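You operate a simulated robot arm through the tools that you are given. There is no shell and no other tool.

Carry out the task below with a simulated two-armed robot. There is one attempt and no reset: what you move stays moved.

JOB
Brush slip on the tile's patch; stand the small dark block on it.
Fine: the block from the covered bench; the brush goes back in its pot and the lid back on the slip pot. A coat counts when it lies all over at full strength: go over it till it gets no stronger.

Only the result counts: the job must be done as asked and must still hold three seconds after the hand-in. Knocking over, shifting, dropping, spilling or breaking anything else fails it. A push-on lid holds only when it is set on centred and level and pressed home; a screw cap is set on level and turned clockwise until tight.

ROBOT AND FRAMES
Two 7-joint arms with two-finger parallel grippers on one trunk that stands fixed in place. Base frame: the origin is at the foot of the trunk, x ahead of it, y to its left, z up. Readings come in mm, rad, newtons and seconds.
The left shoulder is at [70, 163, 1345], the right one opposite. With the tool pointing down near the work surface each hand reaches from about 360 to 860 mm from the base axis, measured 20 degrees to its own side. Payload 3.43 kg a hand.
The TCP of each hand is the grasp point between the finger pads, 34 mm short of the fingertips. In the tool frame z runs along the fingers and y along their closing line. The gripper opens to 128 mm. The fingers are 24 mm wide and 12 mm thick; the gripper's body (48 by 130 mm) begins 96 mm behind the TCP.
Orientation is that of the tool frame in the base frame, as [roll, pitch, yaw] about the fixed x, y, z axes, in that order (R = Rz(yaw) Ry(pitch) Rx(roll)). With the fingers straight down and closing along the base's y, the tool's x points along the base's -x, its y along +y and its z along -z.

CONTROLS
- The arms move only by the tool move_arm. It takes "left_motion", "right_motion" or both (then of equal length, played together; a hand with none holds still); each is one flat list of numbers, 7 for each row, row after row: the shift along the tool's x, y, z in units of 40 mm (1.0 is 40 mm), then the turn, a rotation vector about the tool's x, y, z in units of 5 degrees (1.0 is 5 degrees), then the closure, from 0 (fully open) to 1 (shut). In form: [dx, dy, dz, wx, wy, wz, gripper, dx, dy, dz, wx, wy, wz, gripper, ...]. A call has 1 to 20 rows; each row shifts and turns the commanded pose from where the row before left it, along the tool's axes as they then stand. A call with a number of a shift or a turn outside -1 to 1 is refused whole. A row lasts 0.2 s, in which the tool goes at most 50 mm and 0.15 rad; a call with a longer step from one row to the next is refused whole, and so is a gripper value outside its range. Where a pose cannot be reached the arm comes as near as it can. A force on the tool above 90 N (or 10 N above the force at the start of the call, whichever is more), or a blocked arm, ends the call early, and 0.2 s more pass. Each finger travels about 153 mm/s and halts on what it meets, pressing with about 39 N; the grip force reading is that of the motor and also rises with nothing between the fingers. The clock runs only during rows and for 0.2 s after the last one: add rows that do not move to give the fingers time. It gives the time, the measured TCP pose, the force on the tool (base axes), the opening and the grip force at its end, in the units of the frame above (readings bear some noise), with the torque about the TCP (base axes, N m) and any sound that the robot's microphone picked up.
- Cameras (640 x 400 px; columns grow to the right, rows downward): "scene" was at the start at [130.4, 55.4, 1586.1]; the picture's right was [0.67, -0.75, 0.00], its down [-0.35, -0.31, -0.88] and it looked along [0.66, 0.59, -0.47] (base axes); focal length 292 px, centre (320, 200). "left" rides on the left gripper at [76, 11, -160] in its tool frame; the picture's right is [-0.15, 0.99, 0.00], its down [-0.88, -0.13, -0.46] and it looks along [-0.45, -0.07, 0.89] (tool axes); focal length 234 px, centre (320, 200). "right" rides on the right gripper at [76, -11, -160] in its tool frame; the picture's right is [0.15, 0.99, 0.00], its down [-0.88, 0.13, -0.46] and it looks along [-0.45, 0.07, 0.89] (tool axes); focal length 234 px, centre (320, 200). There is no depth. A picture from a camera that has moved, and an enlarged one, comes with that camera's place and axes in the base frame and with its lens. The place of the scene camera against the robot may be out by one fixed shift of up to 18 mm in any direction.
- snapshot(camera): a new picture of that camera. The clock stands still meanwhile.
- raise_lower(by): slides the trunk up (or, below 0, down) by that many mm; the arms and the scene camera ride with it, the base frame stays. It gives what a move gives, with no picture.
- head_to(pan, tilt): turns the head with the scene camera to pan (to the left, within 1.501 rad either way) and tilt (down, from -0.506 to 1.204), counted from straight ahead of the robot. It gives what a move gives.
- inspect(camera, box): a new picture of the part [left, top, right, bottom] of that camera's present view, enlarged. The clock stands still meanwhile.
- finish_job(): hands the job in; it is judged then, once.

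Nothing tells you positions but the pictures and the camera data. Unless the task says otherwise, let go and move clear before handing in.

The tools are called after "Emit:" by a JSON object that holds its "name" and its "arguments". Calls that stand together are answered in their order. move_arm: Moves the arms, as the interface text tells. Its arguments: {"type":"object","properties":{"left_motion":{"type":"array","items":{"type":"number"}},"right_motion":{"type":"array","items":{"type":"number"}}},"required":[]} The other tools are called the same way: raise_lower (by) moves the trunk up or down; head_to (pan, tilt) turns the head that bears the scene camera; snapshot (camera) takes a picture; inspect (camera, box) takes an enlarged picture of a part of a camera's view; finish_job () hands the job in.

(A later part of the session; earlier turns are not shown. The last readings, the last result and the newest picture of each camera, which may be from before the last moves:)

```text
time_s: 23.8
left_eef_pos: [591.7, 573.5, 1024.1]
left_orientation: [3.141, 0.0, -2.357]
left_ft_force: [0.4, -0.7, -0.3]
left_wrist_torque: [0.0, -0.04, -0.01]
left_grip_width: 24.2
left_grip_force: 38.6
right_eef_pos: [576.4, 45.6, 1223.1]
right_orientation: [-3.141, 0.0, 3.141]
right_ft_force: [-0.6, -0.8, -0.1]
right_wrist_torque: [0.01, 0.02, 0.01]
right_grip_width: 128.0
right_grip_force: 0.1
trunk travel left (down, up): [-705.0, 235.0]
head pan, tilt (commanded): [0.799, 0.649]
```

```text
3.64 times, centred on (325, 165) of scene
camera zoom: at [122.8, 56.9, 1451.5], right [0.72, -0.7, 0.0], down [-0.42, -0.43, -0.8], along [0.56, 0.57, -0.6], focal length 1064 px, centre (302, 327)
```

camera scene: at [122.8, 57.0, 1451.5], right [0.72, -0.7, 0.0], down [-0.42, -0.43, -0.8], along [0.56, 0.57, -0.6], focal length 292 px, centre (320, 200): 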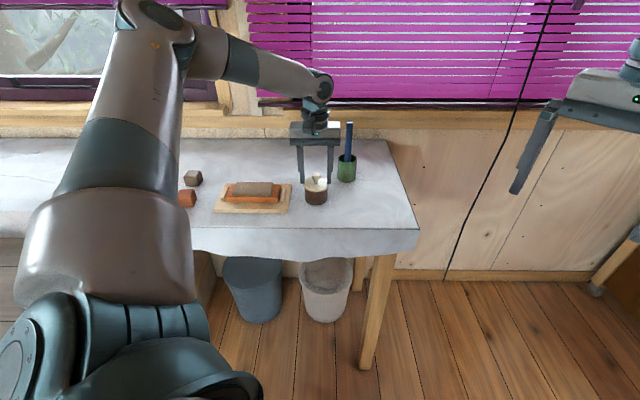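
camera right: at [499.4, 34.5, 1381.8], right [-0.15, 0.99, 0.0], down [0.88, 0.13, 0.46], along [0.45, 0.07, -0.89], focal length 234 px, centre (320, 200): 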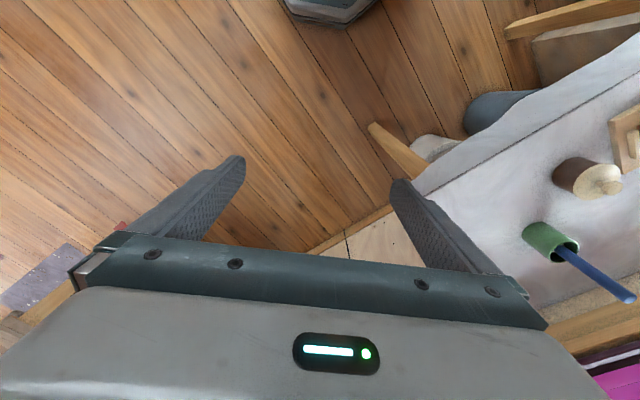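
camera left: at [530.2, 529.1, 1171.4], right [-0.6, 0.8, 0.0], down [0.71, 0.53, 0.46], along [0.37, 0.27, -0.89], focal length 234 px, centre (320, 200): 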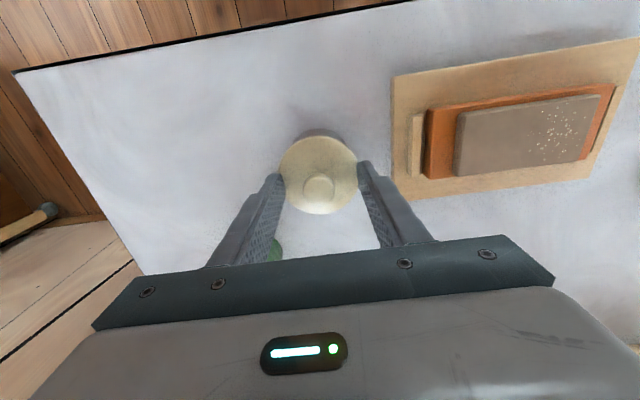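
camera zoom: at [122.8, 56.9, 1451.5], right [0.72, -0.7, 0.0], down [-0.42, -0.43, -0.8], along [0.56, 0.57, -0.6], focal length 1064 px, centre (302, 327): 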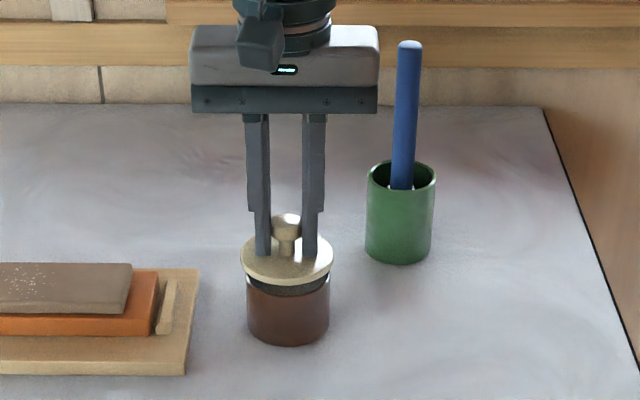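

The lid comes off cleanly, level in the grip. I raise it further and look at the open pot and lid underside.

Emit:
{"name": "move_arm", "arguments": {"left_motion": [0, 0, -0.6, 0, 0, 0, 1, 0, 0, -0.8, 0, 0, 0, 1, 0, 0, -0.6, 0, 0, 0, 1, 0, 0, 0, 0, 0, 0, 1]}}

Emit:
{"name": "inspect", "arguments": {"camera": "scene", "box": [280, 110, 370, 220]}}

Emit:
{"name": "snapshot", "arguments": {"camera": "left"}}

```text
time_s: 24.8
left_eef_pos: [591.4, 574.4, 1103.5]
left_orientation: [3.141, 0.0, -2.356]
left_ft_force: [0.2, -1.1, -1.7]
left_wrist_torque: [-0.07, 0.02, -0.03]
left_grip_width: 22.9
left_grip_force: 39.5
right_eef_pos: [573.9, 45.1, 1221.0]
right_orientation: [3.141, 0.0, 3.141]
right_ft_force: [0.0, 0.0, 0.0]
right_wrist_torque: [-0.02, 0.0, 0.03]
right_grip_width: 127.6
right_grip_force: 0.1
trunk travel left (down, up): [-705.0, 235.0]
head pan, tilt (commanded): [0.799, 0.649]
```

```text
3.64 times, centred on (325, 165) of scene
camera zoom: at [123.0, 57.1, 1451.5], right [0.72, -0.7, 0.0], down [-0.42, -0.43, -0.8], along [0.56, 0.57, -0.6], focal length 1064 px, centre (302, 327)
```

zoom: 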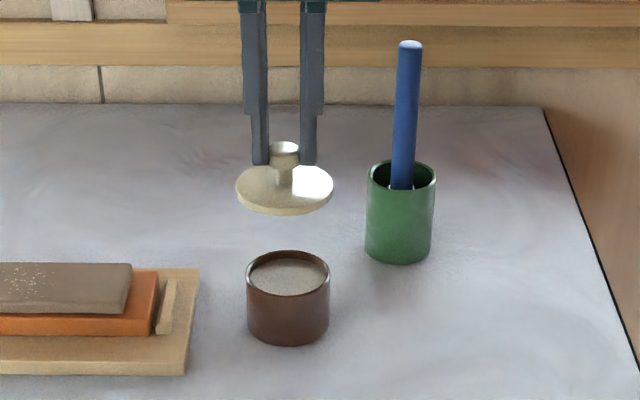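

```text
taken
camera left: at [530.2, 529.7, 1263.2], right [-0.6, 0.8, 0.0], down [0.71, 0.53, 0.46], along [0.37, 0.27, -0.89], focal length 234 px, centre (320, 200)
```

left: 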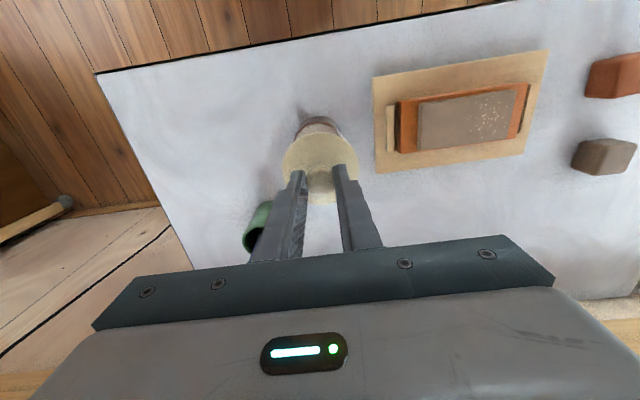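

The lid has slid about 20 mm down in the grip (the disc is now ~60 mm below the TCP instead of 40), so it's close to slipping out. I'll lower it straight back over the pot now and regrip more securely.

Emit:
{"name": "move_arm", "arguments": {"left_motion": [0, 0, 0.9, 0, 0, 0, 1, 0, 0, 0.75, 0, 0, 0, 1]}}

Emit:
{"name": "inspect", "arguments": {"camera": "scene", "box": [280, 110, 370, 220]}}

Emit:
{"name": "inspect", "arguments": {"camera": "left", "box": [260, 90, 380, 230]}}

```text
time_s: 25.4
left_eef_pos: [591.9, 574.9, 1036.8]
left_orientation: [3.139, -0.002, -2.355]
left_ft_force: [-0.2, 0.4, 0.1]
left_wrist_torque: [-0.02, 0.0, 0.01]
left_grip_width: 22.8
left_grip_force: 39.5
right_eef_pos: [576.0, 47.0, 1220.9]
right_orientation: [-3.141, 0.0, 3.141]
right_ft_force: [0.2, 0.0, 0.4]
right_wrist_torque: [-0.03, 0.01, -0.04]
right_grip_width: 128.1
right_grip_force: 0.0
trunk travel left (down, up): [-705.0, 235.0]
head pan, tilt (commanded): [0.799, 0.649]
```

```text
3.64 times, centred on (325, 165) of scene
camera zoom: at [123.5, 57.6, 1451.5], right [0.72, -0.7, 0.0], down [-0.42, -0.43, -0.8], along [0.55, 0.57, -0.61], focal length 1064 px, centre (302, 327)
```

zoom: 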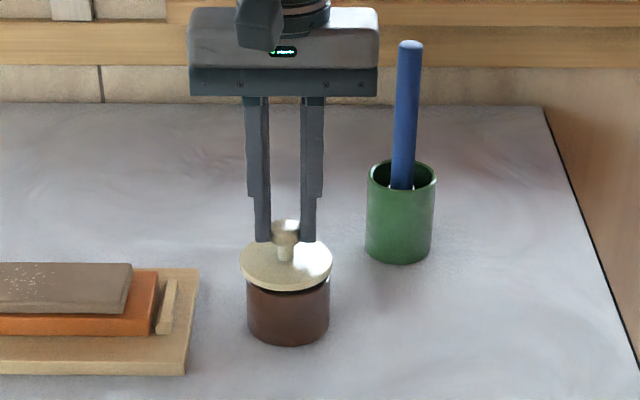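

```text
2.86 times, centred on (320, 160) of left
camera zoom: at [530.9, 530.0, 1195.9], right [-0.6, 0.8, 0.0], down [0.71, 0.53, 0.45], along [0.37, 0.27, -0.89], focal length 669 px, centre (320, 314)
```

zoom: 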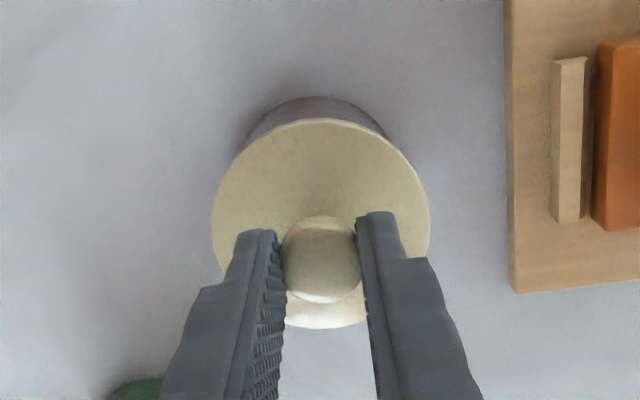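

The lid is still held, hovering about 5 mm above its seat. I set it down gently on the pot, reopen, and regrip with the fingers lower on the knob.

Emit:
{"name": "move_arm", "arguments": {"left_motion": [0, 0, 0.05, 0, 0, 0, 1, 0, 0, 0.05, 0, 0, 0, 1, 0, 0, 0.05, 0, 0, 0, 1, 0, 0, 0.025, 0, 0, 0, 1]}}

Emit:
{"name": "inspect", "arguments": {"camera": "scene", "box": [280, 110, 370, 220]}}

```text
time_s: 26.4
left_eef_pos: [591.7, 574.7, 1030.0]
left_orientation: [3.141, 0.001, -2.356]
left_ft_force: [0.4, 0.0, 0.1]
left_wrist_torque: [-0.01, 0.01, -0.01]
left_grip_width: 23.0
left_grip_force: 39.5
right_eef_pos: [575.1, 45.6, 1221.8]
right_orientation: [-3.141, -0.001, -3.141]
right_ft_force: [-0.2, -0.6, 0.6]
right_wrist_torque: [0.02, -0.01, -0.05]
right_grip_width: 128.0
right_grip_force: 0.0
trunk travel left (down, up): [-705.0, 235.0]
head pan, tilt (commanded): [0.799, 0.649]
```

```text
3.64 times, centred on (325, 165) of scene
camera zoom: at [123.0, 57.1, 1451.5], right [0.72, -0.7, 0.0], down [-0.42, -0.43, -0.8], along [0.56, 0.57, -0.6], focal length 1064 px, centre (302, 327)
```

zoom: 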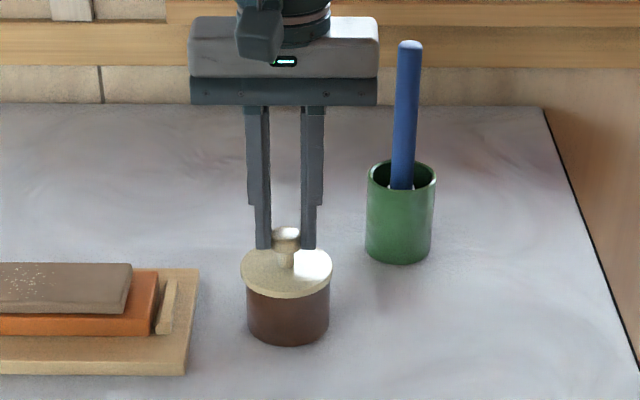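

The lid is seated on the pot again. I open, go down to TCP z 1010 and close again.

Emit:
{"name": "move_arm", "arguments": {"left_motion": [0, 0, 0, 0, 0, 0, 0.8, 0, 0, 0, 0, 0, 0, 0.65, 0, 0, 0.3, 0, 0, 0, 0.65, 0, 0, 0.2, 0, 0, 0, 0.65, 0, 0, 0, 0, 0, 0, 0.65]}}

Emit:
{"name": "inspect", "arguments": {"camera": "left", "box": [260, 120, 380, 260]}}

Emit:
{"name": "inspect", "arguments": {"camera": "scene", "box": [280, 110, 370, 220]}}

```text
time_s: 27.6
left_eef_pos: [591.1, 573.7, 1010.6]
left_orientation: [-3.14, 0.002, -2.355]
left_ft_force: [2.6, -0.2, 5.0]
left_wrist_torque: [0.0, -0.06, -0.02]
left_grip_width: 44.6
left_grip_force: 0.1
right_eef_pos: [575.2, 44.5, 1221.8]
right_orientation: [-3.142, 0.0, 3.142]
right_ft_force: [-0.5, -0.1, -0.3]
right_wrist_torque: [-0.03, 0.01, -0.02]
right_grip_width: 127.8
right_grip_force: 0.1
trunk travel left (down, up): [-705.0, 235.0]
head pan, tilt (commanded): [0.799, 0.649]
heard: snap
```

```text
2.86 times, centred on (320, 190) of left
camera zoom: at [530.4, 528.1, 1170.9], right [-0.6, 0.8, 0.0], down [0.71, 0.53, 0.46], along [0.37, 0.27, -0.89], focal length 669 px, centre (320, 229)
```

zoom: 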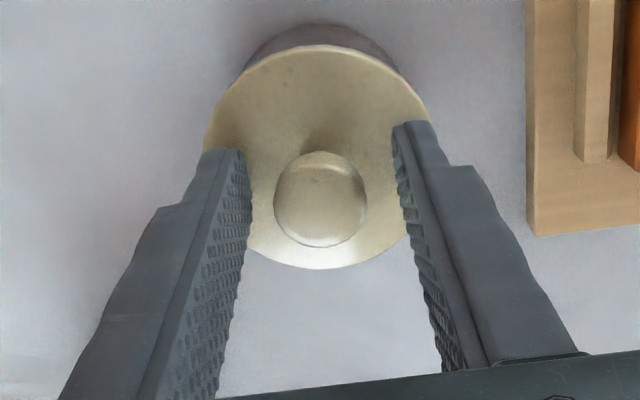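

```text
3.64 times, centred on (325, 165) of scene
camera zoom: at [122.6, 56.4, 1451.7], right [0.72, -0.7, 0.0], down [-0.42, -0.43, -0.8], along [0.56, 0.57, -0.6], focal length 1064 px, centre (302, 327)
```

zoom: 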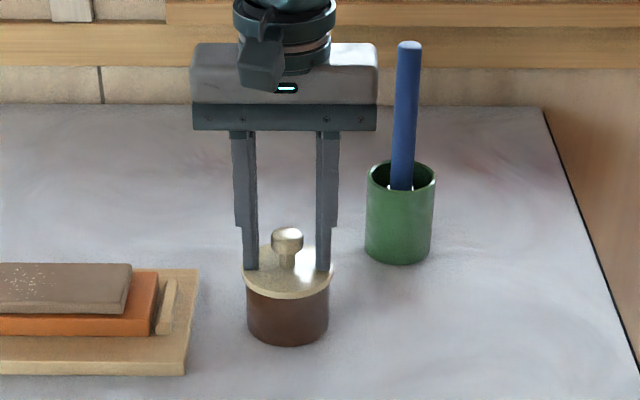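

The tips just touched the disc (5 N) and the lid snapped on. I back off 2 mm, then close on the knob and pull slowly.

Emit:
{"name": "move_arm", "arguments": {"left_motion": [0, 0, -0.05, 0, 0, 0, 0.65, 0, 0, 0, 0, 0, 0, 0.8, 0, 0, 0, 0, 0, 0, 1, 0, 0, 0, 0, 0, 0, 1]}}

Emit:
{"name": "move_arm", "arguments": {"left_motion": [0, 0, -0.05, 0, 0, 0, 1, 0, 0, -0.05, 0, 0, 0, 1, 0, 0, 0, 0, 0, 0, 1]}}

Emit:
{"name": "inspect", "arguments": {"camera": "scene", "box": [280, 110, 370, 220]}}

```text
time_s: 28.6
left_eef_pos: [590.9, 573.6, 1011.8]
left_orientation: [-3.141, 0.001, -2.356]
left_ft_force: [0.0, -0.2, 0.5]
left_wrist_torque: [0.01, 0.01, -0.01]
left_grip_width: 23.2
left_grip_force: 39.2
right_eef_pos: [575.0, 44.9, 1221.8]
right_orientation: [-3.141, 0.0, -3.141]
right_ft_force: [0.2, -0.2, 0.1]
right_wrist_torque: [0.01, 0.0, 0.04]
right_grip_width: 127.9
right_grip_force: 0.1
trunk travel left (down, up): [-705.0, 235.0]
head pan, tilt (commanded): [0.799, 0.649]
heard: snap
```

```text
time_s: 29.4
left_eef_pos: [591.4, 572.8, 1016.3]
left_orientation: [3.141, 0.0, -2.357]
left_ft_force: [-0.6, -0.5, -0.2]
left_wrist_torque: [-0.01, -0.03, 0.01]
left_grip_width: 23.1
left_grip_force: 38.9
right_eef_pos: [575.6, 46.4, 1220.8]
right_orientation: [3.141, 0.0, 3.141]
right_ft_force: [0.1, 0.3, 0.2]
right_wrist_torque: [-0.01, -0.01, 0.03]
right_grip_width: 127.9
right_grip_force: 0.1
trunk travel left (down, up): [-705.0, 235.0]
head pan, tilt (commanded): [0.799, 0.649]
```

```text
3.64 times, centred on (325, 165) of scene
camera zoom: at [122.9, 57.0, 1451.5], right [0.72, -0.7, 0.0], down [-0.42, -0.43, -0.8], along [0.56, 0.57, -0.6], focal length 1064 px, centre (302, 327)
```

zoom: 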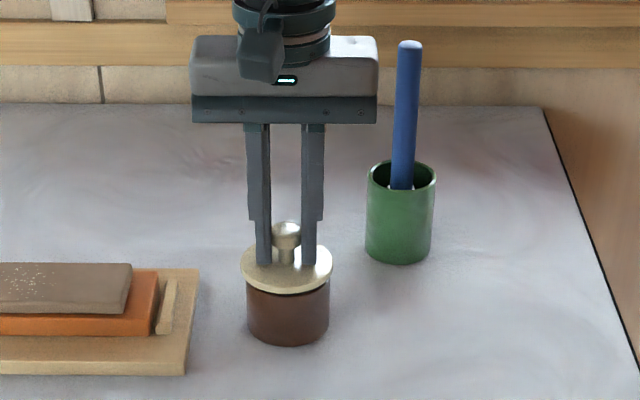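

The lid came loose with the grip again and now follows the hand. I lift it slowly another 16 mm and check for slip.

Emit:
{"name": "move_arm", "arguments": {"left_motion": [0, 0, -0.08, 0, 0, 0, 1, 0, 0, -0.08, 0, 0, 0, 1, 0, 0, -0.08, 0, 0, 0, 1, 0, 0, -0.08, 0, 0, 0, 1, 0, 0, -0.08, 0, 0, 0, 1]}}

Emit:
{"name": "inspect", "arguments": {"camera": "scene", "box": [280, 110, 370, 220]}}

Emit:
{"name": "inspect", "arguments": {"camera": "left", "box": [260, 120, 380, 260]}}

```text
time_s: 30.6
left_eef_pos: [591.0, 572.0, 1032.1]
left_orientation: [-3.141, 0.001, -2.358]
left_ft_force: [0.6, -0.1, -0.1]
left_wrist_torque: [0.02, 0.0, 0.04]
left_grip_width: 23.1
left_grip_force: 38.6
right_eef_pos: [575.1, 45.5, 1222.4]
right_orientation: [3.141, 0.001, -3.141]
right_ft_force: [-0.5, 0.2, -0.2]
right_wrist_torque: [-0.03, 0.0, 0.01]
right_grip_width: 128.1
right_grip_force: 0.0
trunk travel left (down, up): [-705.0, 235.0]
head pan, tilt (commanded): [0.799, 0.649]
```

```text
3.64 times, centred on (325, 165) of scene
camera zoom: at [122.8, 56.9, 1451.5], right [0.72, -0.7, 0.0], down [-0.42, -0.43, -0.8], along [0.56, 0.57, -0.6], focal length 1064 px, centre (302, 327)
```

zoom: 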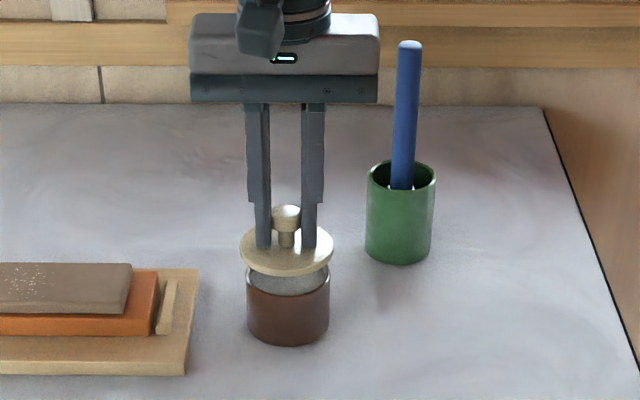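

```text
2.86 times, centred on (320, 190) of left
camera zoom: at [530.4, 528.6, 1192.2], right [-0.6, 0.8, 0.0], down [0.71, 0.53, 0.46], along [0.37, 0.27, -0.89], focal length 669 px, centre (320, 229)
```

zoom: 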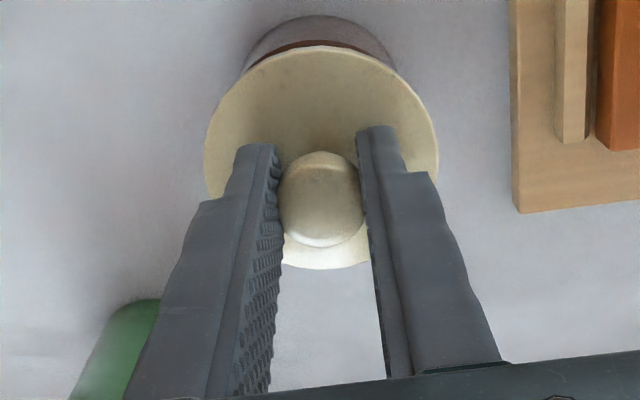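

No slip this time. I carry the lid slowly to the right, to the free spot at about (658, 474).

Emit:
{"name": "move_arm", "arguments": {"left_motion": [0.01, -0.05, 0, 0, 0, 0, 1, 0.02, -0.1, 0, 0, 0, 0, 1, 0.029, -0.15, 0, 0, 0, 0, 1, 0.03, -0.16, 0, 0, 0, 0, 1, 0.03, -0.16, 0, 0, 0, 0, 1, 0.03, -0.16, 0, 0, 0, 0, 1, 0.03, -0.16, 0, 0, 0, 0, 1, 0.03, -0.16, 0, 0, 0, 0, 1, 0.03, -0.16, 0, 0, 0, 0, 1, 0.03, -0.16, 0, 0, 0, 0, 1, 0.03, -0.16, 0, 0, 0, 0, 1, 0.03, -0.16, 0, 0, 0, 0, 1, 0.03, -0.16, 0, 0, 0, 0, 1, 0.03, -0.16, 0, 0, 0, 0, 1, 0.03, -0.16, 0, 0, 0, 0, 1, 0.03, -0.16, 0, 0, 0, 0, 1, 0.03, -0.16, 0, 0, 0, 0, 1, 0.03, -0.16, 0, 0, 0, 0, 1, 0.03, -0.16, 0, 0, 0, 0, 1, 0.02, -0.09, 0, 0, 0, 0, 1]}}

Emit:
{"name": "snapshot", "arguments": {"camera": "left"}}

Emit:
{"name": "inspect", "arguments": {"camera": "scene", "box": [280, 100, 420, 230]}}

```text
time_s: 34.8
left_eef_pos: [659.4, 473.4, 1032.1]
left_orientation: [3.141, 0.0, -2.353]
left_ft_force: [-0.5, -0.3, -1.0]
left_wrist_torque: [0.01, -0.01, -0.02]
left_grip_width: 22.6
left_grip_force: 38.6
right_eef_pos: [575.1, 46.1, 1221.5]
right_orientation: [3.141, 0.001, 3.141]
right_ft_force: [0.3, -0.4, 0.5]
right_wrist_torque: [-0.01, 0.01, 0.01]
right_grip_width: 128.2
right_grip_force: 0.0
trunk travel left (down, up): [-705.0, 235.0]
head pan, tilt (commanded): [0.799, 0.649]
```

```text
taken
camera left: at [598.3, 429.2, 1192.2], right [-0.6, 0.8, 0.0], down [0.71, 0.53, 0.46], along [0.37, 0.27, -0.89], focal length 234 px, centre (320, 200)
```

left: 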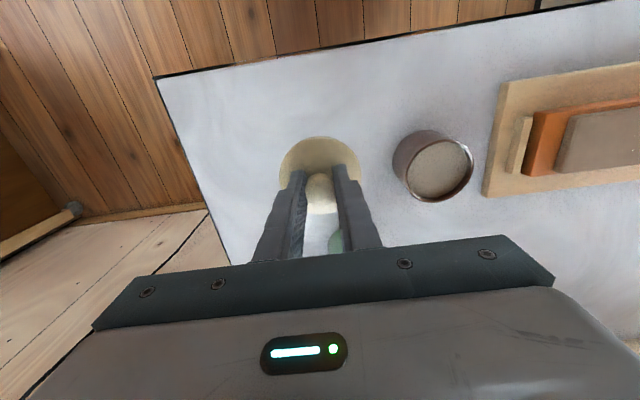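

```text
3.08 times, centred on (350, 165) of scene
camera zoom: at [122.9, 56.9, 1451.5], right [0.72, -0.7, 0.0], down [-0.42, -0.43, -0.8], along [0.56, 0.57, -0.6], focal length 900 px, centre (228, 308)
```

zoom: 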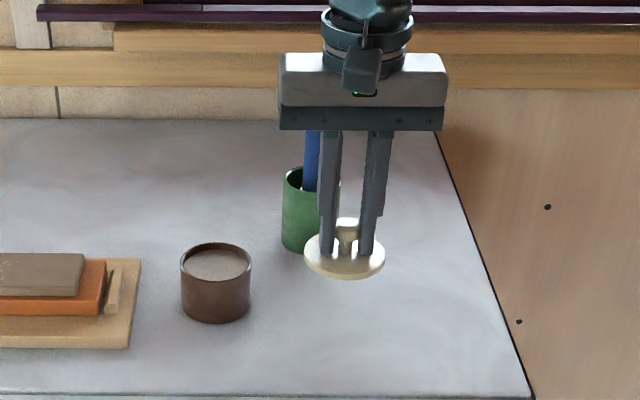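

The lid is still level and hasn't slipped. I lower it slowly towards the cloth.

Emit:
{"name": "move_arm", "arguments": {"left_motion": [0, 0, 0.06, 0, 0, 0, 1, 0, 0, 0.12, 0, 0, 0, 1, 0, 0, 0.12, 0, 0, 0, 1, 0, 0, 0.12, 0, 0, 0, 1, 0, 0, 0.12, 0, 0, 0, 1, 0, 0, 0.12, 0, 0, 0, 1, 0, 0, 0.12, 0, 0, 0, 1, 0, 0, 0.12, 0, 0, 0, 1, 0, 0, 0.12, 0, 0, 0, 1, 0, 0, 0.12, 0, 0, 0, 1, 0, 0, 0.12, 0, 0, 0, 1, 0, 0, 0.12, 0, 0, 0, 1, 0, 0, 0.06, 0, 0, 0, 1]}}

Emit:
{"name": "inspect", "arguments": {"camera": "scene", "box": [280, 100, 420, 230]}}

```text
time_s: 37.6
left_eef_pos: [659.1, 473.0, 974.5]
left_orientation: [-3.14, -0.001, -2.355]
left_ft_force: [0.0, -0.1, 0.0]
left_wrist_torque: [0.01, 0.01, 0.0]
left_grip_width: 22.4
left_grip_force: 39.1
right_eef_pos: [575.0, 44.8, 1221.2]
right_orientation: [-3.142, 0.0, -3.141]
right_ft_force: [0.4, -0.1, 0.4]
right_wrist_torque: [0.0, 0.04, 0.01]
right_grip_width: 128.4
right_grip_force: 0.1
trunk travel left (down, up): [-705.0, 235.0]
head pan, tilt (commanded): [0.799, 0.649]
```

```text
3.08 times, centred on (350, 165) of scene
camera zoom: at [122.9, 56.9, 1451.5], right [0.72, -0.7, 0.0], down [-0.42, -0.43, -0.8], along [0.56, 0.57, -0.6], focal length 900 px, centre (228, 308)
```

zoom: 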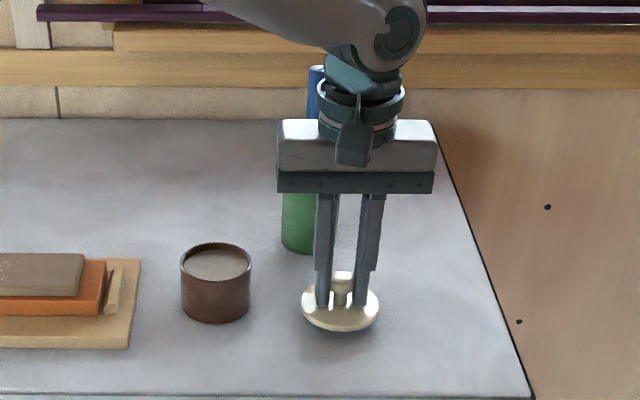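

The lid is just above the cloth, with its shadow close. I step down in small increments until it touches.

Emit:
{"name": "move_arm", "arguments": {"left_motion": [0, 0, 0.05, 0, 0, 0, 1, 0, 0, 0.05, 0, 0, 0, 1, 0, 0, 0, 0, 0, 0, 1]}}

Emit:
{"name": "move_arm", "arguments": {"left_motion": [0, 0, 0.05, 0, 0, 0, 1, 0, 0, 0, 0, 0, 0, 1]}}

Emit:
{"name": "inspect", "arguments": {"camera": "scene", "box": [280, 100, 420, 230]}}

```text
time_s: 38.4
left_eef_pos: [658.3, 473.7, 971.1]
left_orientation: [-3.141, -0.001, -2.357]
left_ft_force: [0.3, -0.8, 0.0]
left_wrist_torque: [-0.02, 0.02, -0.02]
left_grip_width: 22.7
left_grip_force: 38.8
right_eef_pos: [576.0, 45.6, 1221.7]
right_orientation: [3.141, 0.0, 3.14]
right_ft_force: [-0.1, 0.5, -0.7]
right_wrist_torque: [0.03, 0.02, 0.02]
right_grip_width: 128.4
right_grip_force: 0.0
trunk travel left (down, up): [-705.0, 235.0]
head pan, tilt (commanded): [0.799, 0.649]
```

```text
time_s: 39.0
left_eef_pos: [658.7, 473.6, 969.5]
left_orientation: [-3.14, -0.001, -2.356]
left_ft_force: [-0.2, 0.4, -0.2]
left_wrist_torque: [-0.03, 0.03, 0.01]
left_grip_width: 22.4
left_grip_force: 38.9
right_eef_pos: [576.6, 46.8, 1221.2]
right_orientation: [3.141, 0.001, -3.141]
right_ft_force: [0.3, -0.2, -0.7]
right_wrist_torque: [-0.02, 0.0, -0.03]
right_grip_width: 128.0
right_grip_force: 0.0
trunk travel left (down, up): [-705.0, 235.0]
head pan, tilt (commanded): [0.799, 0.649]
```

```text
3.08 times, centred on (350, 165) of scene
camera zoom: at [122.8, 56.9, 1451.5], right [0.72, -0.7, 0.0], down [-0.42, -0.43, -0.8], along [0.56, 0.57, -0.6], focal length 900 px, centre (228, 308)
```

zoom: 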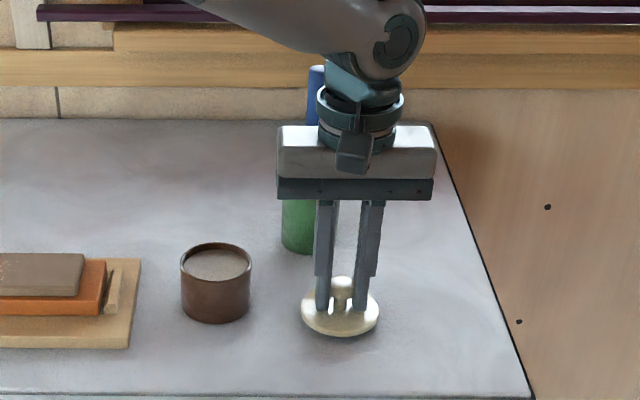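

Still no contact force; I keep lowering by 2 mm.

Emit:
{"name": "move_arm", "arguments": {"left_motion": [0, 0, 0.05, 0, 0, 0, 1, 0, 0, 0, 0, 0, 0, 1]}}

Emit:
{"name": "move_arm", "arguments": {"left_motion": [0, 0, 0.05, 0, 0, 0, 1, 0, 0, 0, 0, 0, 0, 1]}}

Emit:
{"name": "inspect", "arguments": {"camera": "scene", "box": [320, 150, 400, 220]}}

```text
time_s: 39.6
left_eef_pos: [659.8, 474.1, 969.0]
left_orientation: [-3.14, 0.003, -2.358]
left_ft_force: [0.7, 1.1, 9.7]
left_wrist_torque: [0.07, -0.02, -0.02]
left_grip_width: 22.5
left_grip_force: 38.9
right_eef_pos: [575.6, 44.6, 1222.4]
right_orientation: [-3.141, 0.001, 3.141]
right_ft_force: [-0.4, -0.6, 0.1]
right_wrist_torque: [-0.03, 0.02, 0.01]
right_grip_width: 128.2
right_grip_force: 0.0
trunk travel left (down, up): [-705.0, 235.0]
head pan, tilt (commanded): [0.799, 0.649]
```

```text
time_s: 40.2
left_eef_pos: [658.8, 474.6, 968.7]
left_orientation: [-3.139, 0.005, -2.355]
left_ft_force: [3.1, 4.8, 26.9]
left_wrist_torque: [0.2, -0.07, 0.01]
left_grip_width: 22.5
left_grip_force: 38.8
right_eef_pos: [573.4, 44.7, 1223.2]
right_orientation: [3.139, 0.002, -3.141]
right_ft_force: [0.6, -0.3, -0.1]
right_wrist_torque: [0.02, 0.04, 0.02]
right_grip_width: 128.0
right_grip_force: 0.1
trunk travel left (down, up): [-705.0, 235.0]
head pan, tilt (commanded): [0.799, 0.649]
```

```text
5.71 times, centred on (360, 185) of scene
camera zoom: at [120.2, 55.4, 1452.1], right [0.72, -0.7, 0.0], down [-0.42, -0.43, -0.8], along [0.56, 0.57, -0.6], focal length 1672 px, centre (91, 286)
```

zoom: 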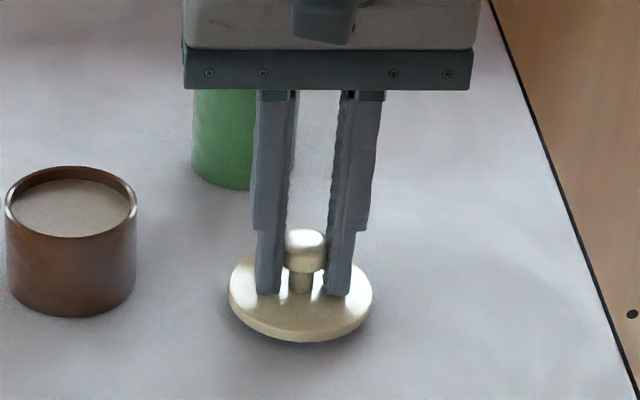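

The lid is standing on the cloth (27 N). I relieve the pressure, open the fingers and rise clear.

Emit:
{"name": "move_arm", "arguments": {"left_motion": [0, 0, -0.07, 0, 0, 0, 1, 0, 0, 0, 0, 0, 0, 0.9, 0, 0, 0, 0, 0, 0, 0.75, 0, 0, 0, 0, 0, 0, 0.6, 0, 0, 0, 0, 0, 0, 0.6]}}

Emit:
{"name": "inspect", "arguments": {"camera": "scene", "box": [320, 150, 400, 220]}}

```text
time_s: 41.4
left_eef_pos: [658.4, 474.1, 967.6]
left_orientation: [3.141, -0.002, -2.356]
left_ft_force: [-3.5, -1.1, 7.1]
left_wrist_torque: [-0.02, 0.16, 0.05]
left_grip_width: 49.4
left_grip_force: 0.1
right_eef_pos: [574.7, 44.6, 1223.5]
right_orientation: [3.141, 0.0, 3.141]
right_ft_force: [-0.2, -0.6, 0.7]
right_wrist_torque: [0.01, 0.02, -0.05]
right_grip_width: 128.2
right_grip_force: 0.0
trunk travel left (down, up): [-705.0, 235.0]
head pan, tilt (commanded): [0.799, 0.649]
```

```text
5.71 times, centred on (360, 185) of scene
camera zoom: at [121.2, 56.1, 1451.6], right [0.72, -0.7, 0.0], down [-0.42, -0.43, -0.8], along [0.56, 0.57, -0.6], focal length 1672 px, centre (91, 286)
```

zoom: 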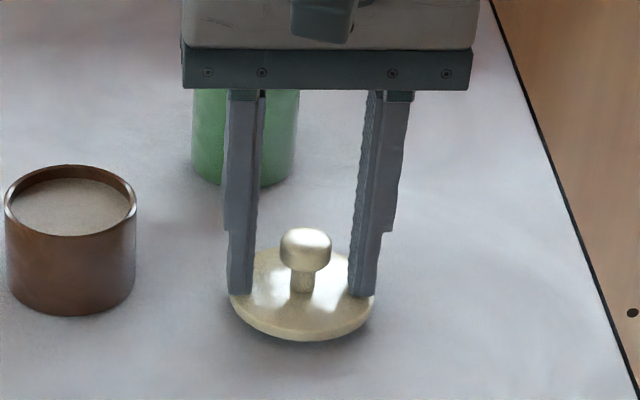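

The lid is free on the cloth. I rise straight up.

Emit:
{"name": "move_arm", "arguments": {"left_motion": [0, 0, -0.2, 0, 0, 0, 0.6, 0, 0, -0.5, 0, 0, 0, 0.6, 0, 0, -1, 0, 0, 0, 0.6, 0, 0, -1, 0, 0, 0, 0.6, 0, 0, -1, 0, 0, 0, 0.6, 0, 0, 0, 0, 0, 0, 0.6]}}

Emit:
{"name": "inspect", "arguments": {"camera": "scene", "box": [280, 100, 420, 230]}}

Emit:
{"name": "snapshot", "arguments": {"camera": "left"}}

```text
time_s: 42.8
left_eef_pos: [659.2, 473.7, 1116.3]
left_orientation: [3.141, -0.001, -2.355]
left_ft_force: [-0.2, -0.8, -0.4]
left_wrist_torque: [-0.02, -0.01, 0.0]
left_grip_width: 51.5
left_grip_force: 0.1
right_eef_pos: [575.6, 46.7, 1221.1]
right_orientation: [-3.141, -0.001, -3.141]
right_ft_force: [0.7, 0.5, 0.8]
right_wrist_torque: [-0.03, 0.01, 0.01]
right_grip_width: 128.0
right_grip_force: 0.2
trunk travel left (down, up): [-705.0, 235.0]
head pan, tilt (commanded): [0.799, 0.649]
```

```text
3.08 times, centred on (350, 165) of scene
camera zoom: at [123.4, 57.3, 1451.4], right [0.72, -0.7, 0.0], down [-0.42, -0.43, -0.8], along [0.56, 0.57, -0.61], focal length 900 px, centre (228, 308)
```

zoom: 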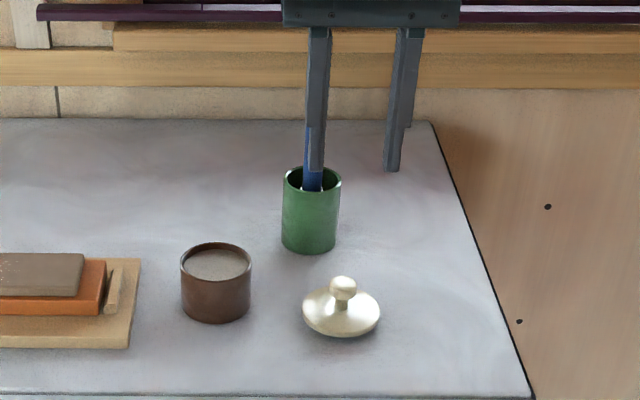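

```text
taken
camera left: at [598.1, 429.4, 1275.4], right [-0.6, 0.8, 0.0], down [0.71, 0.53, 0.45], along [0.36, 0.27, -0.89], focal length 234 px, centre (320, 200)
```

left: 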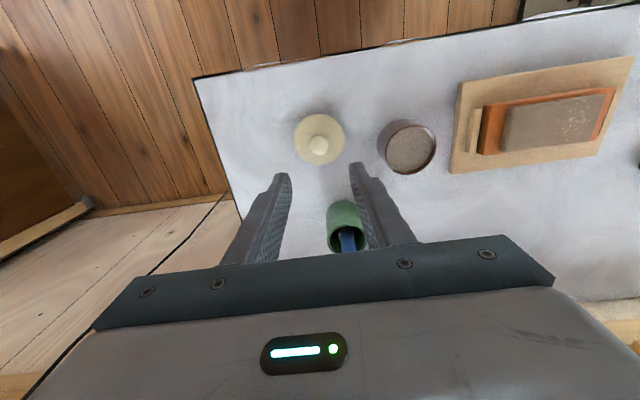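

The lid rests on the cloth at (658, 474). Next is the brush; I rise to clear its top (z 1107), open wide and move over it to test reach.

Emit:
{"name": "move_arm", "arguments": {"left_motion": [0, 0, -1, 0, 0, 0, 0.4, 0, 0, -0.6, 0, 0, 0, 0.2, -0.8, 0.14, 0, 0, 0, 0, 0, -0.8, 0.14, 0, 0, 0, 0, 0, -0.8, 0.14, 0, 0, 0, 0, 0, -0.6, 0.14, 0, 0, 0, 0, 0, 0, 0, 0, 0, 0, 0, 0]}}

Emit:
{"name": "snapshot", "arguments": {"camera": "left"}}

Emit:
{"name": "snapshot", "arguments": {"camera": "scene"}}

```text
time_s: 44.4
left_eef_pos: [726.6, 574.6, 1181.0]
left_orientation: [-3.141, 0.001, -2.358]
left_ft_force: [-1.0, -0.5, 0.1]
left_wrist_torque: [0.0, -0.04, 0.02]
left_grip_width: 128.0
left_grip_force: 0.1
right_eef_pos: [574.7, 45.1, 1221.1]
right_orientation: [-3.141, -0.001, -3.141]
right_ft_force: [0.3, -0.2, -0.1]
right_wrist_torque: [0.0, -0.02, 0.02]
right_grip_width: 128.1
right_grip_force: 0.0
trunk travel left (down, up): [-705.0, 235.0]
head pan, tilt (commanded): [0.799, 0.649]
```

```text
taken
camera left: at [665.3, 530.3, 1339.8], right [-0.6, 0.8, 0.0], down [0.71, 0.53, 0.46], along [0.37, 0.27, -0.89], focal length 234 px, centre (320, 200)
```

left: 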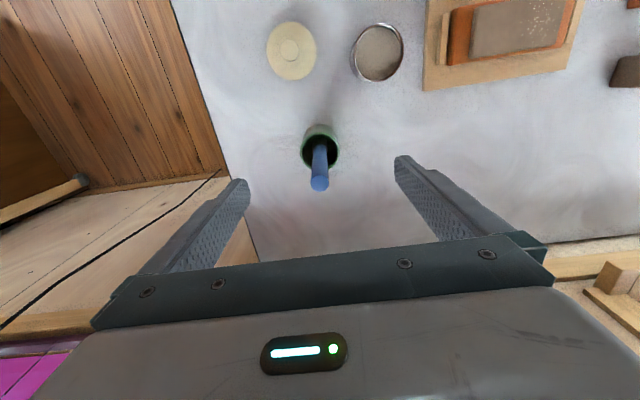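

```text
taken
camera scene: at [121.7, 56.8, 1451.6], right [0.72, -0.7, 0.0], down [-0.42, -0.43, -0.8], along [0.56, 0.57, -0.6], focal length 292 px, centre (320, 200)
```

scene: 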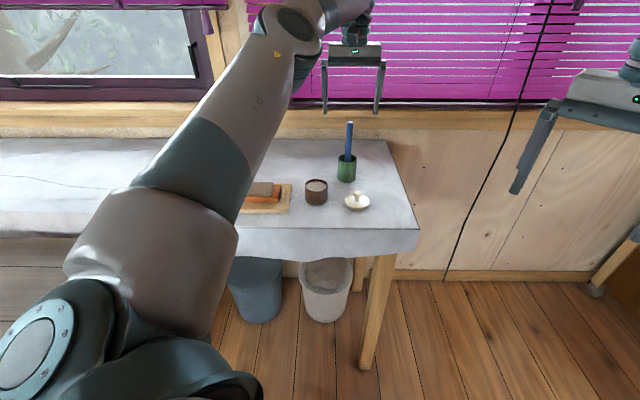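

The hand reached the spot, just short of the brush. I zoom in to see the brush and its lean.

Emit:
{"name": "inspect", "arguments": {"camera": "left", "box": [270, 100, 370, 220]}}

Emit:
{"name": "inspect", "arguments": {"camera": "scene", "box": [310, 100, 390, 200]}}

Emit:
{"name": "inspect", "arguments": {"camera": "left", "box": [250, 10, 420, 110]}}

```text
3.33 times, centred on (320, 160) of left
camera zoom: at [665.3, 530.3, 1339.8], right [-0.6, 0.8, 0.0], down [0.71, 0.53, 0.46], along [0.37, 0.27, -0.89], focal length 781 px, centre (320, 333)
```

zoom: 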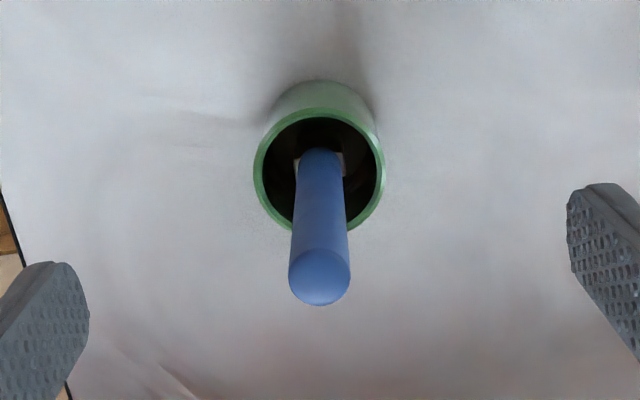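

```text
4.00 times, centred on (350, 150) of scene
camera zoom: at [121.7, 56.8, 1451.6], right [0.72, -0.7, 0.0], down [-0.42, -0.43, -0.8], along [0.56, 0.57, -0.6], focal length 1170 px, centre (200, 400)
```

zoom: 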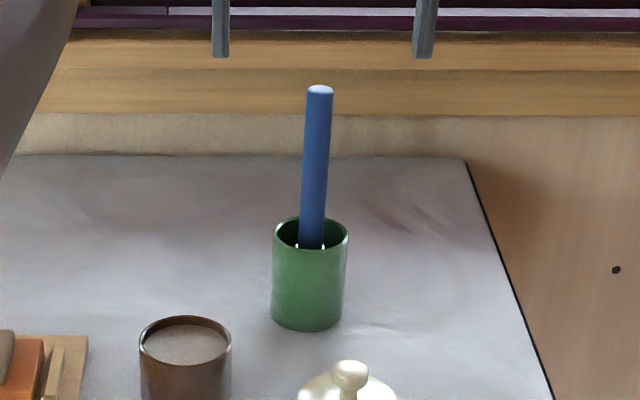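

```text
3.76 times, centred on (335, 60) of left
camera zoom: at [665.3, 530.3, 1339.8], right [-0.6, 0.8, 0.0], down [0.71, 0.53, 0.46], along [0.37, 0.27, -0.89], focal length 882 px, centre (264, 727)
```

zoom: 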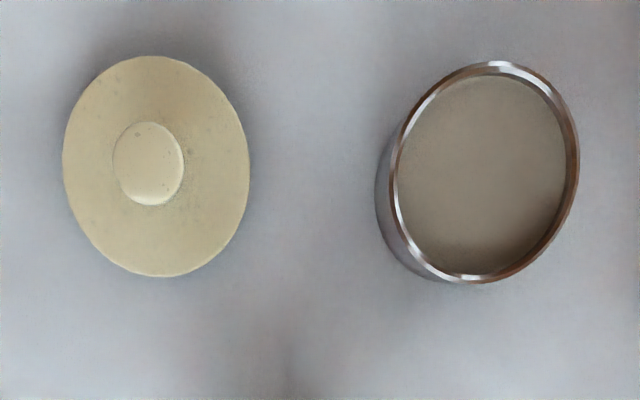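

The brush stands nearly upright at roughly (740, 586). I move 17 mm further out above it, still above its top, and check alignment again.

Emit:
{"name": "move_arm", "arguments": {"left_motion": [-0.42, 0, 0, 0, 0, 0, 0, 0, 0, 0, 0, 0, 0, 0]}}

Emit:
{"name": "inspect", "arguments": {"camera": "left", "box": [270, 100, 370, 220]}}

```text
time_s: 45.0
left_eef_pos: [727.7, 579.0, 1179.3]
left_orientation: [-3.14, 0.002, -2.356]
left_ft_force: [-0.1, -0.5, 0.1]
left_wrist_torque: [-0.02, -0.02, 0.02]
left_grip_width: 128.0
left_grip_force: 0.1
left hand out of reach, approached as far as the arm can: row 1
right_eef_pos: [575.4, 45.6, 1222.0]
right_orientation: [3.141, 0.001, 3.141]
right_ft_force: [-0.6, -1.1, -0.2]
right_wrist_torque: [0.01, 0.0, 0.0]
right_grip_width: 128.1
right_grip_force: 0.0
trunk travel left (down, up): [-705.0, 235.0]
head pan, tilt (commanded): [0.799, 0.649]
```

```text
3.33 times, centred on (320, 160) of left
camera zoom: at [666.6, 534.1, 1338.8], right [-0.6, 0.8, 0.0], down [0.71, 0.53, 0.46], along [0.37, 0.27, -0.89], focal length 781 px, centre (320, 333)
```

zoom: 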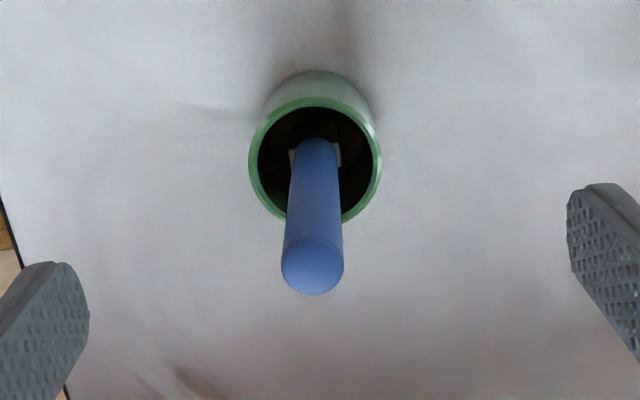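

The straight-down hand is just out of reach there. I tilt the fingers 20° outward about the closing axis, which brings the wrist nearer.

Emit:
{"name": "move_arm", "arguments": {"left_motion": [0, 0, 0, 0, -1, 0, 0, 0, 0, 0, 0, -1, 0, 0, 0, 0, 0, 0, -1, 0, 0, 0, 0, 0, 0, -1, 0, 0, 0, 0, 0, 0, 0, 0, 0]}}

Emit:
{"name": "snapshot", "arguments": {"camera": "left"}}

Emit:
{"name": "snapshot", "arguments": {"camera": "scene"}}

```text
time_s: 46.2
left_eef_pos: [729.9, 579.5, 1179.8]
left_orientation: [3.141, 0.352, -2.354]
left_ft_force: [0.5, -0.5, -0.3]
left_wrist_torque: [0.0, 0.02, 0.0]
left_grip_width: 128.1
left_grip_force: 0.0
right_eef_pos: [574.6, 45.5, 1221.0]
right_orientation: [3.142, 0.0, -3.141]
right_ft_force: [-0.7, -0.4, -0.2]
right_wrist_torque: [0.05, 0.01, 0.02]
right_grip_width: 128.0
right_grip_force: 0.1
trunk travel left (down, up): [-705.0, 235.0]
head pan, tilt (commanded): [0.799, 0.649]
```

```text
taken
camera left: at [633.1, 498.7, 1302.5], right [-0.6, 0.8, 0.05], down [0.57, 0.38, 0.73], along [0.56, 0.47, -0.68], focal length 234 px, centre (320, 200)
```

left: 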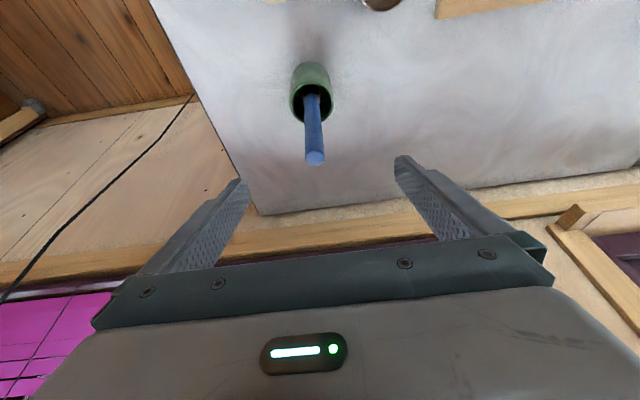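

```text
taken
camera scene: at [123.4, 56.7, 1451.5], right [0.72, -0.7, 0.0], down [-0.42, -0.43, -0.8], along [0.56, 0.57, -0.6], focal length 292 px, centre (320, 200)
```

scene: 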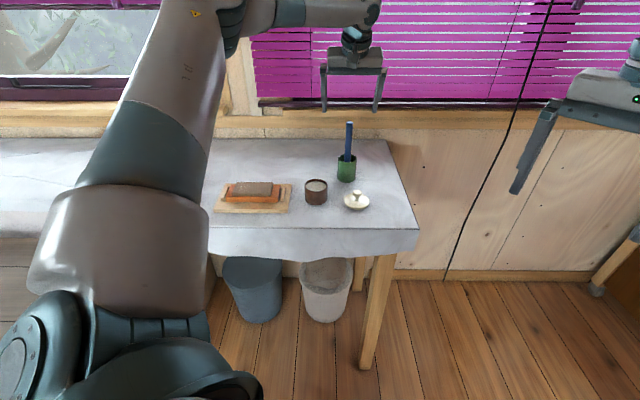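

Triangulating with the tilted view, the brush top is at (743, 587, 1113) and its pot rim at z 1002. I move over it and come straight down so the pads take the top 60 mm of the handle.

Emit:
{"name": "move_arm", "arguments": {"left_motion": [-0.345, -0.095, 0.126, 0, 0, 0, 0, 0.27, 0, 0.742, 0, 0, 0, 0, 0.27, 0, 0.742, 0, 0, 0, 0, 0.27, 0, 0.742, 0, 0, 0, 0, 0, 0, 0, 0, 0, 0, 0]}}

Emit:
{"name": "snapshot", "arguments": {"camera": "left"}}

Emit:
{"name": "inspect", "arguments": {"camera": "scene", "box": [300, 80, 400, 200]}}

```text
time_s: 47.4
left_eef_pos: [740.8, 585.5, 1083.5]
left_orientation: [3.141, 0.348, -2.358]
left_ft_force: [0.3, -0.8, -0.1]
left_wrist_torque: [0.0, 0.03, -0.02]
left_grip_width: 127.9
left_grip_force: 0.1
right_eef_pos: [574.0, 44.2, 1221.9]
right_orientation: [3.141, 0.0, 3.14]
right_ft_force: [-0.3, -0.4, -0.1]
right_wrist_torque: [0.0, -0.02, 0.01]
right_grip_width: 128.1
right_grip_force: 0.0
trunk travel left (down, up): [-705.0, 235.0]
head pan, tilt (commanded): [0.799, 0.649]
```

```text
taken
camera left: at [646.0, 505.8, 1207.6], right [-0.6, 0.8, 0.05], down [0.57, 0.38, 0.73], along [0.56, 0.47, -0.68], focal length 234 px, centre (320, 200)
```

left: 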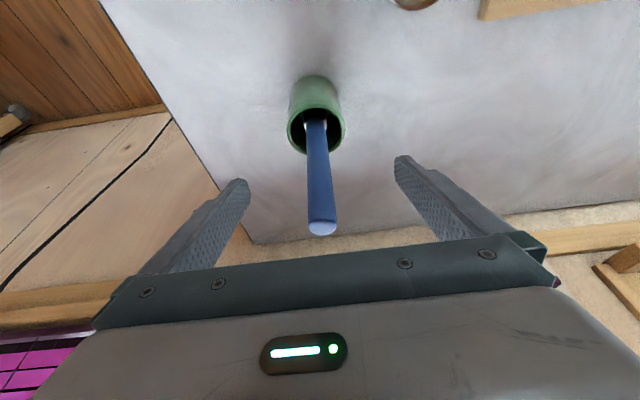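

```text
3.33 times, centred on (350, 140) of scene
camera zoom: at [122.4, 56.8, 1451.6], right [0.72, -0.7, 0.0], down [-0.42, -0.43, -0.8], along [0.56, 0.57, -0.6], focal length 975 px, centre (220, 400)
```

zoom: 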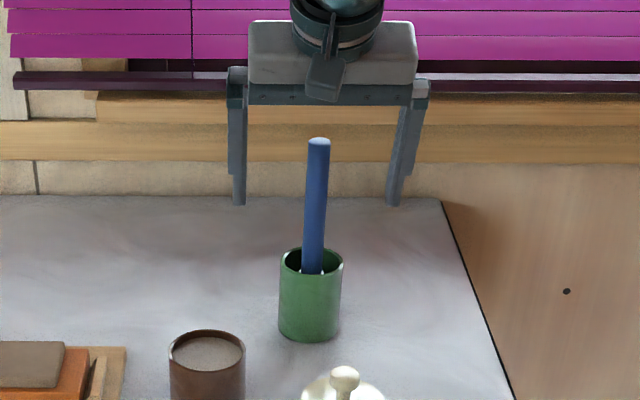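

The handle is centred between the pads. I close gently on it.

Emit:
{"name": "move_arm", "arguments": {"left_motion": [0, 0, 0, 0, 0, 0, 0.3, 0, 0, 0, 0, 0, 0, 0.6, 0, 0, 0, 0, 0, 0, 0.75, 0, 0, 0, 0, 0, 0, 0.82, 0, 0, 0, 0, 0, 0, 0.9, 0, 0, 0, 0, 0, 0, 1, 0, 0, 0, 0, 0, 0, 1]}}

Emit:
{"name": "snapshot", "arguments": {"camera": "left"}}

Emit:
{"name": "inspect", "arguments": {"camera": "scene", "box": [300, 80, 400, 200]}}

```text
time_s: 49.0
left_eef_pos: [742.2, 585.3, 1083.3]
left_orientation: [3.14, 0.349, -2.357]
left_ft_force: [-0.6, 0.2, -0.1]
left_wrist_torque: [-0.01, -0.01, -0.01]
left_grip_width: 16.4
left_grip_force: 39.2
right_eef_pos: [575.3, 45.9, 1221.0]
right_orientation: [3.141, 0.001, 3.141]
right_ft_force: [0.2, 0.3, 0.3]
right_wrist_torque: [0.03, 0.0, -0.01]
right_grip_width: 127.7
right_grip_force: 0.1
trunk travel left (down, up): [-705.0, 235.0]
head pan, tilt (commanded): [0.799, 0.649]
```

```text
taken
camera left: at [646.3, 506.0, 1207.6], right [-0.6, 0.8, 0.05], down [0.57, 0.38, 0.73], along [0.56, 0.47, -0.68], focal length 234 px, centre (320, 200)
```

left: 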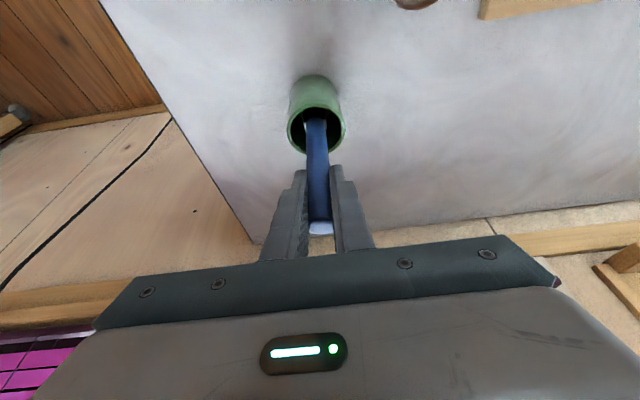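

```text
3.33 times, centred on (350, 140) of scene
camera zoom: at [122.9, 56.9, 1451.5], right [0.72, -0.7, 0.0], down [-0.42, -0.43, -0.8], along [0.56, 0.57, -0.6], focal length 975 px, centre (220, 400)
```

zoom: 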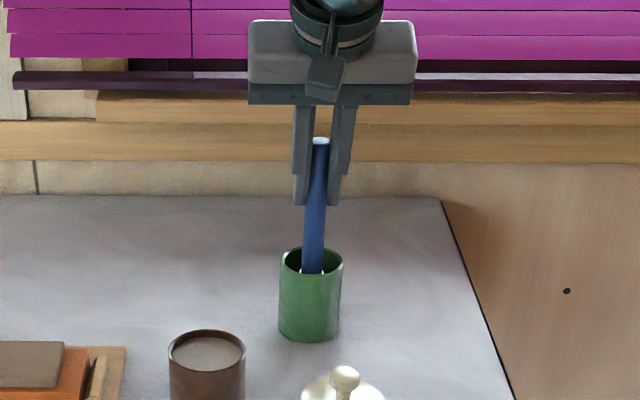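

The handle is gripped at 16 mm. I lift it straight up slowly out of its pot.

Emit:
{"name": "move_arm", "arguments": {"left_motion": [-0.02, 0, -0.056, 0, 0, 0, 1, -0.041, 0, -0.1128, 0, 0, 0, 1, -0.041, 0, -0.1128, 0, 0, 0, 1, -0.041, 0, -0.1128, 0, 0, 0, 1, -0.041, 0, -0.1128, 0, 0, 0, 1, -0.041, 0, -0.1128, 0, 0, 0, 1, -0.041, 0, -0.1128, 0, 0, 0, 1, -0.041, 0, -0.1128, 0, 0, 0, 1]}}

Emit:
{"name": "inspect", "arguments": {"camera": "scene", "box": [300, 60, 400, 180]}}

Emit:
{"name": "snapshot", "arguments": {"camera": "left"}}

```text
time_s: 50.8
left_eef_pos: [741.6, 586.8, 1119.3]
left_orientation: [3.14, 0.348, -2.358]
left_ft_force: [0.1, -0.7, -0.2]
left_wrist_torque: [0.02, -0.02, -0.01]
left_grip_width: 16.4
left_grip_force: 39.0
right_eef_pos: [575.3, 46.0, 1222.2]
right_orientation: [-3.141, 0.0, 3.14]
right_ft_force: [-0.8, -0.5, 0.2]
right_wrist_torque: [-0.01, -0.01, 0.05]
right_grip_width: 127.9
right_grip_force: 0.1
trunk travel left (down, up): [-705.0, 235.0]
head pan, tilt (commanded): [0.799, 0.649]
```

```text
3.33 times, centred on (350, 120) of scene
camera zoom: at [122.8, 56.8, 1451.5], right [0.72, -0.7, 0.0], down [-0.42, -0.43, -0.8], along [0.56, 0.57, -0.6], focal length 975 px, centre (220, 467)
```

zoom: 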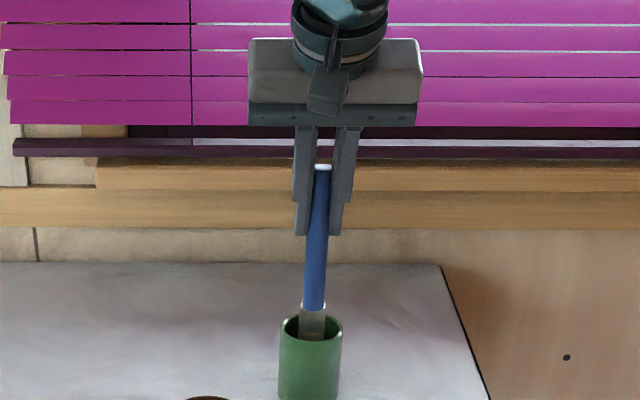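

```text
taken
camera left: at [645.4, 506.0, 1243.8], right [-0.6, 0.8, 0.05], down [0.57, 0.38, 0.73], along [0.56, 0.47, -0.68], focal length 234 px, centre (320, 200)
```

left: 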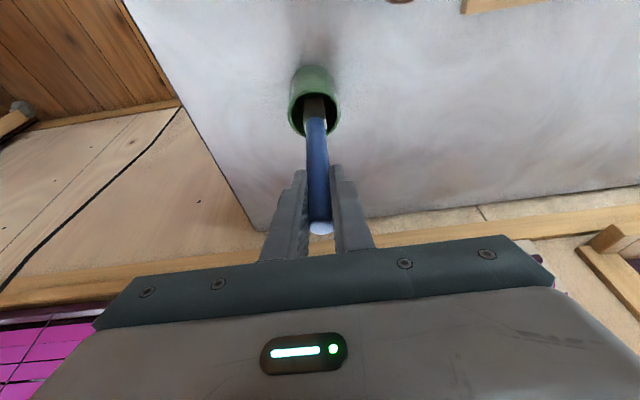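

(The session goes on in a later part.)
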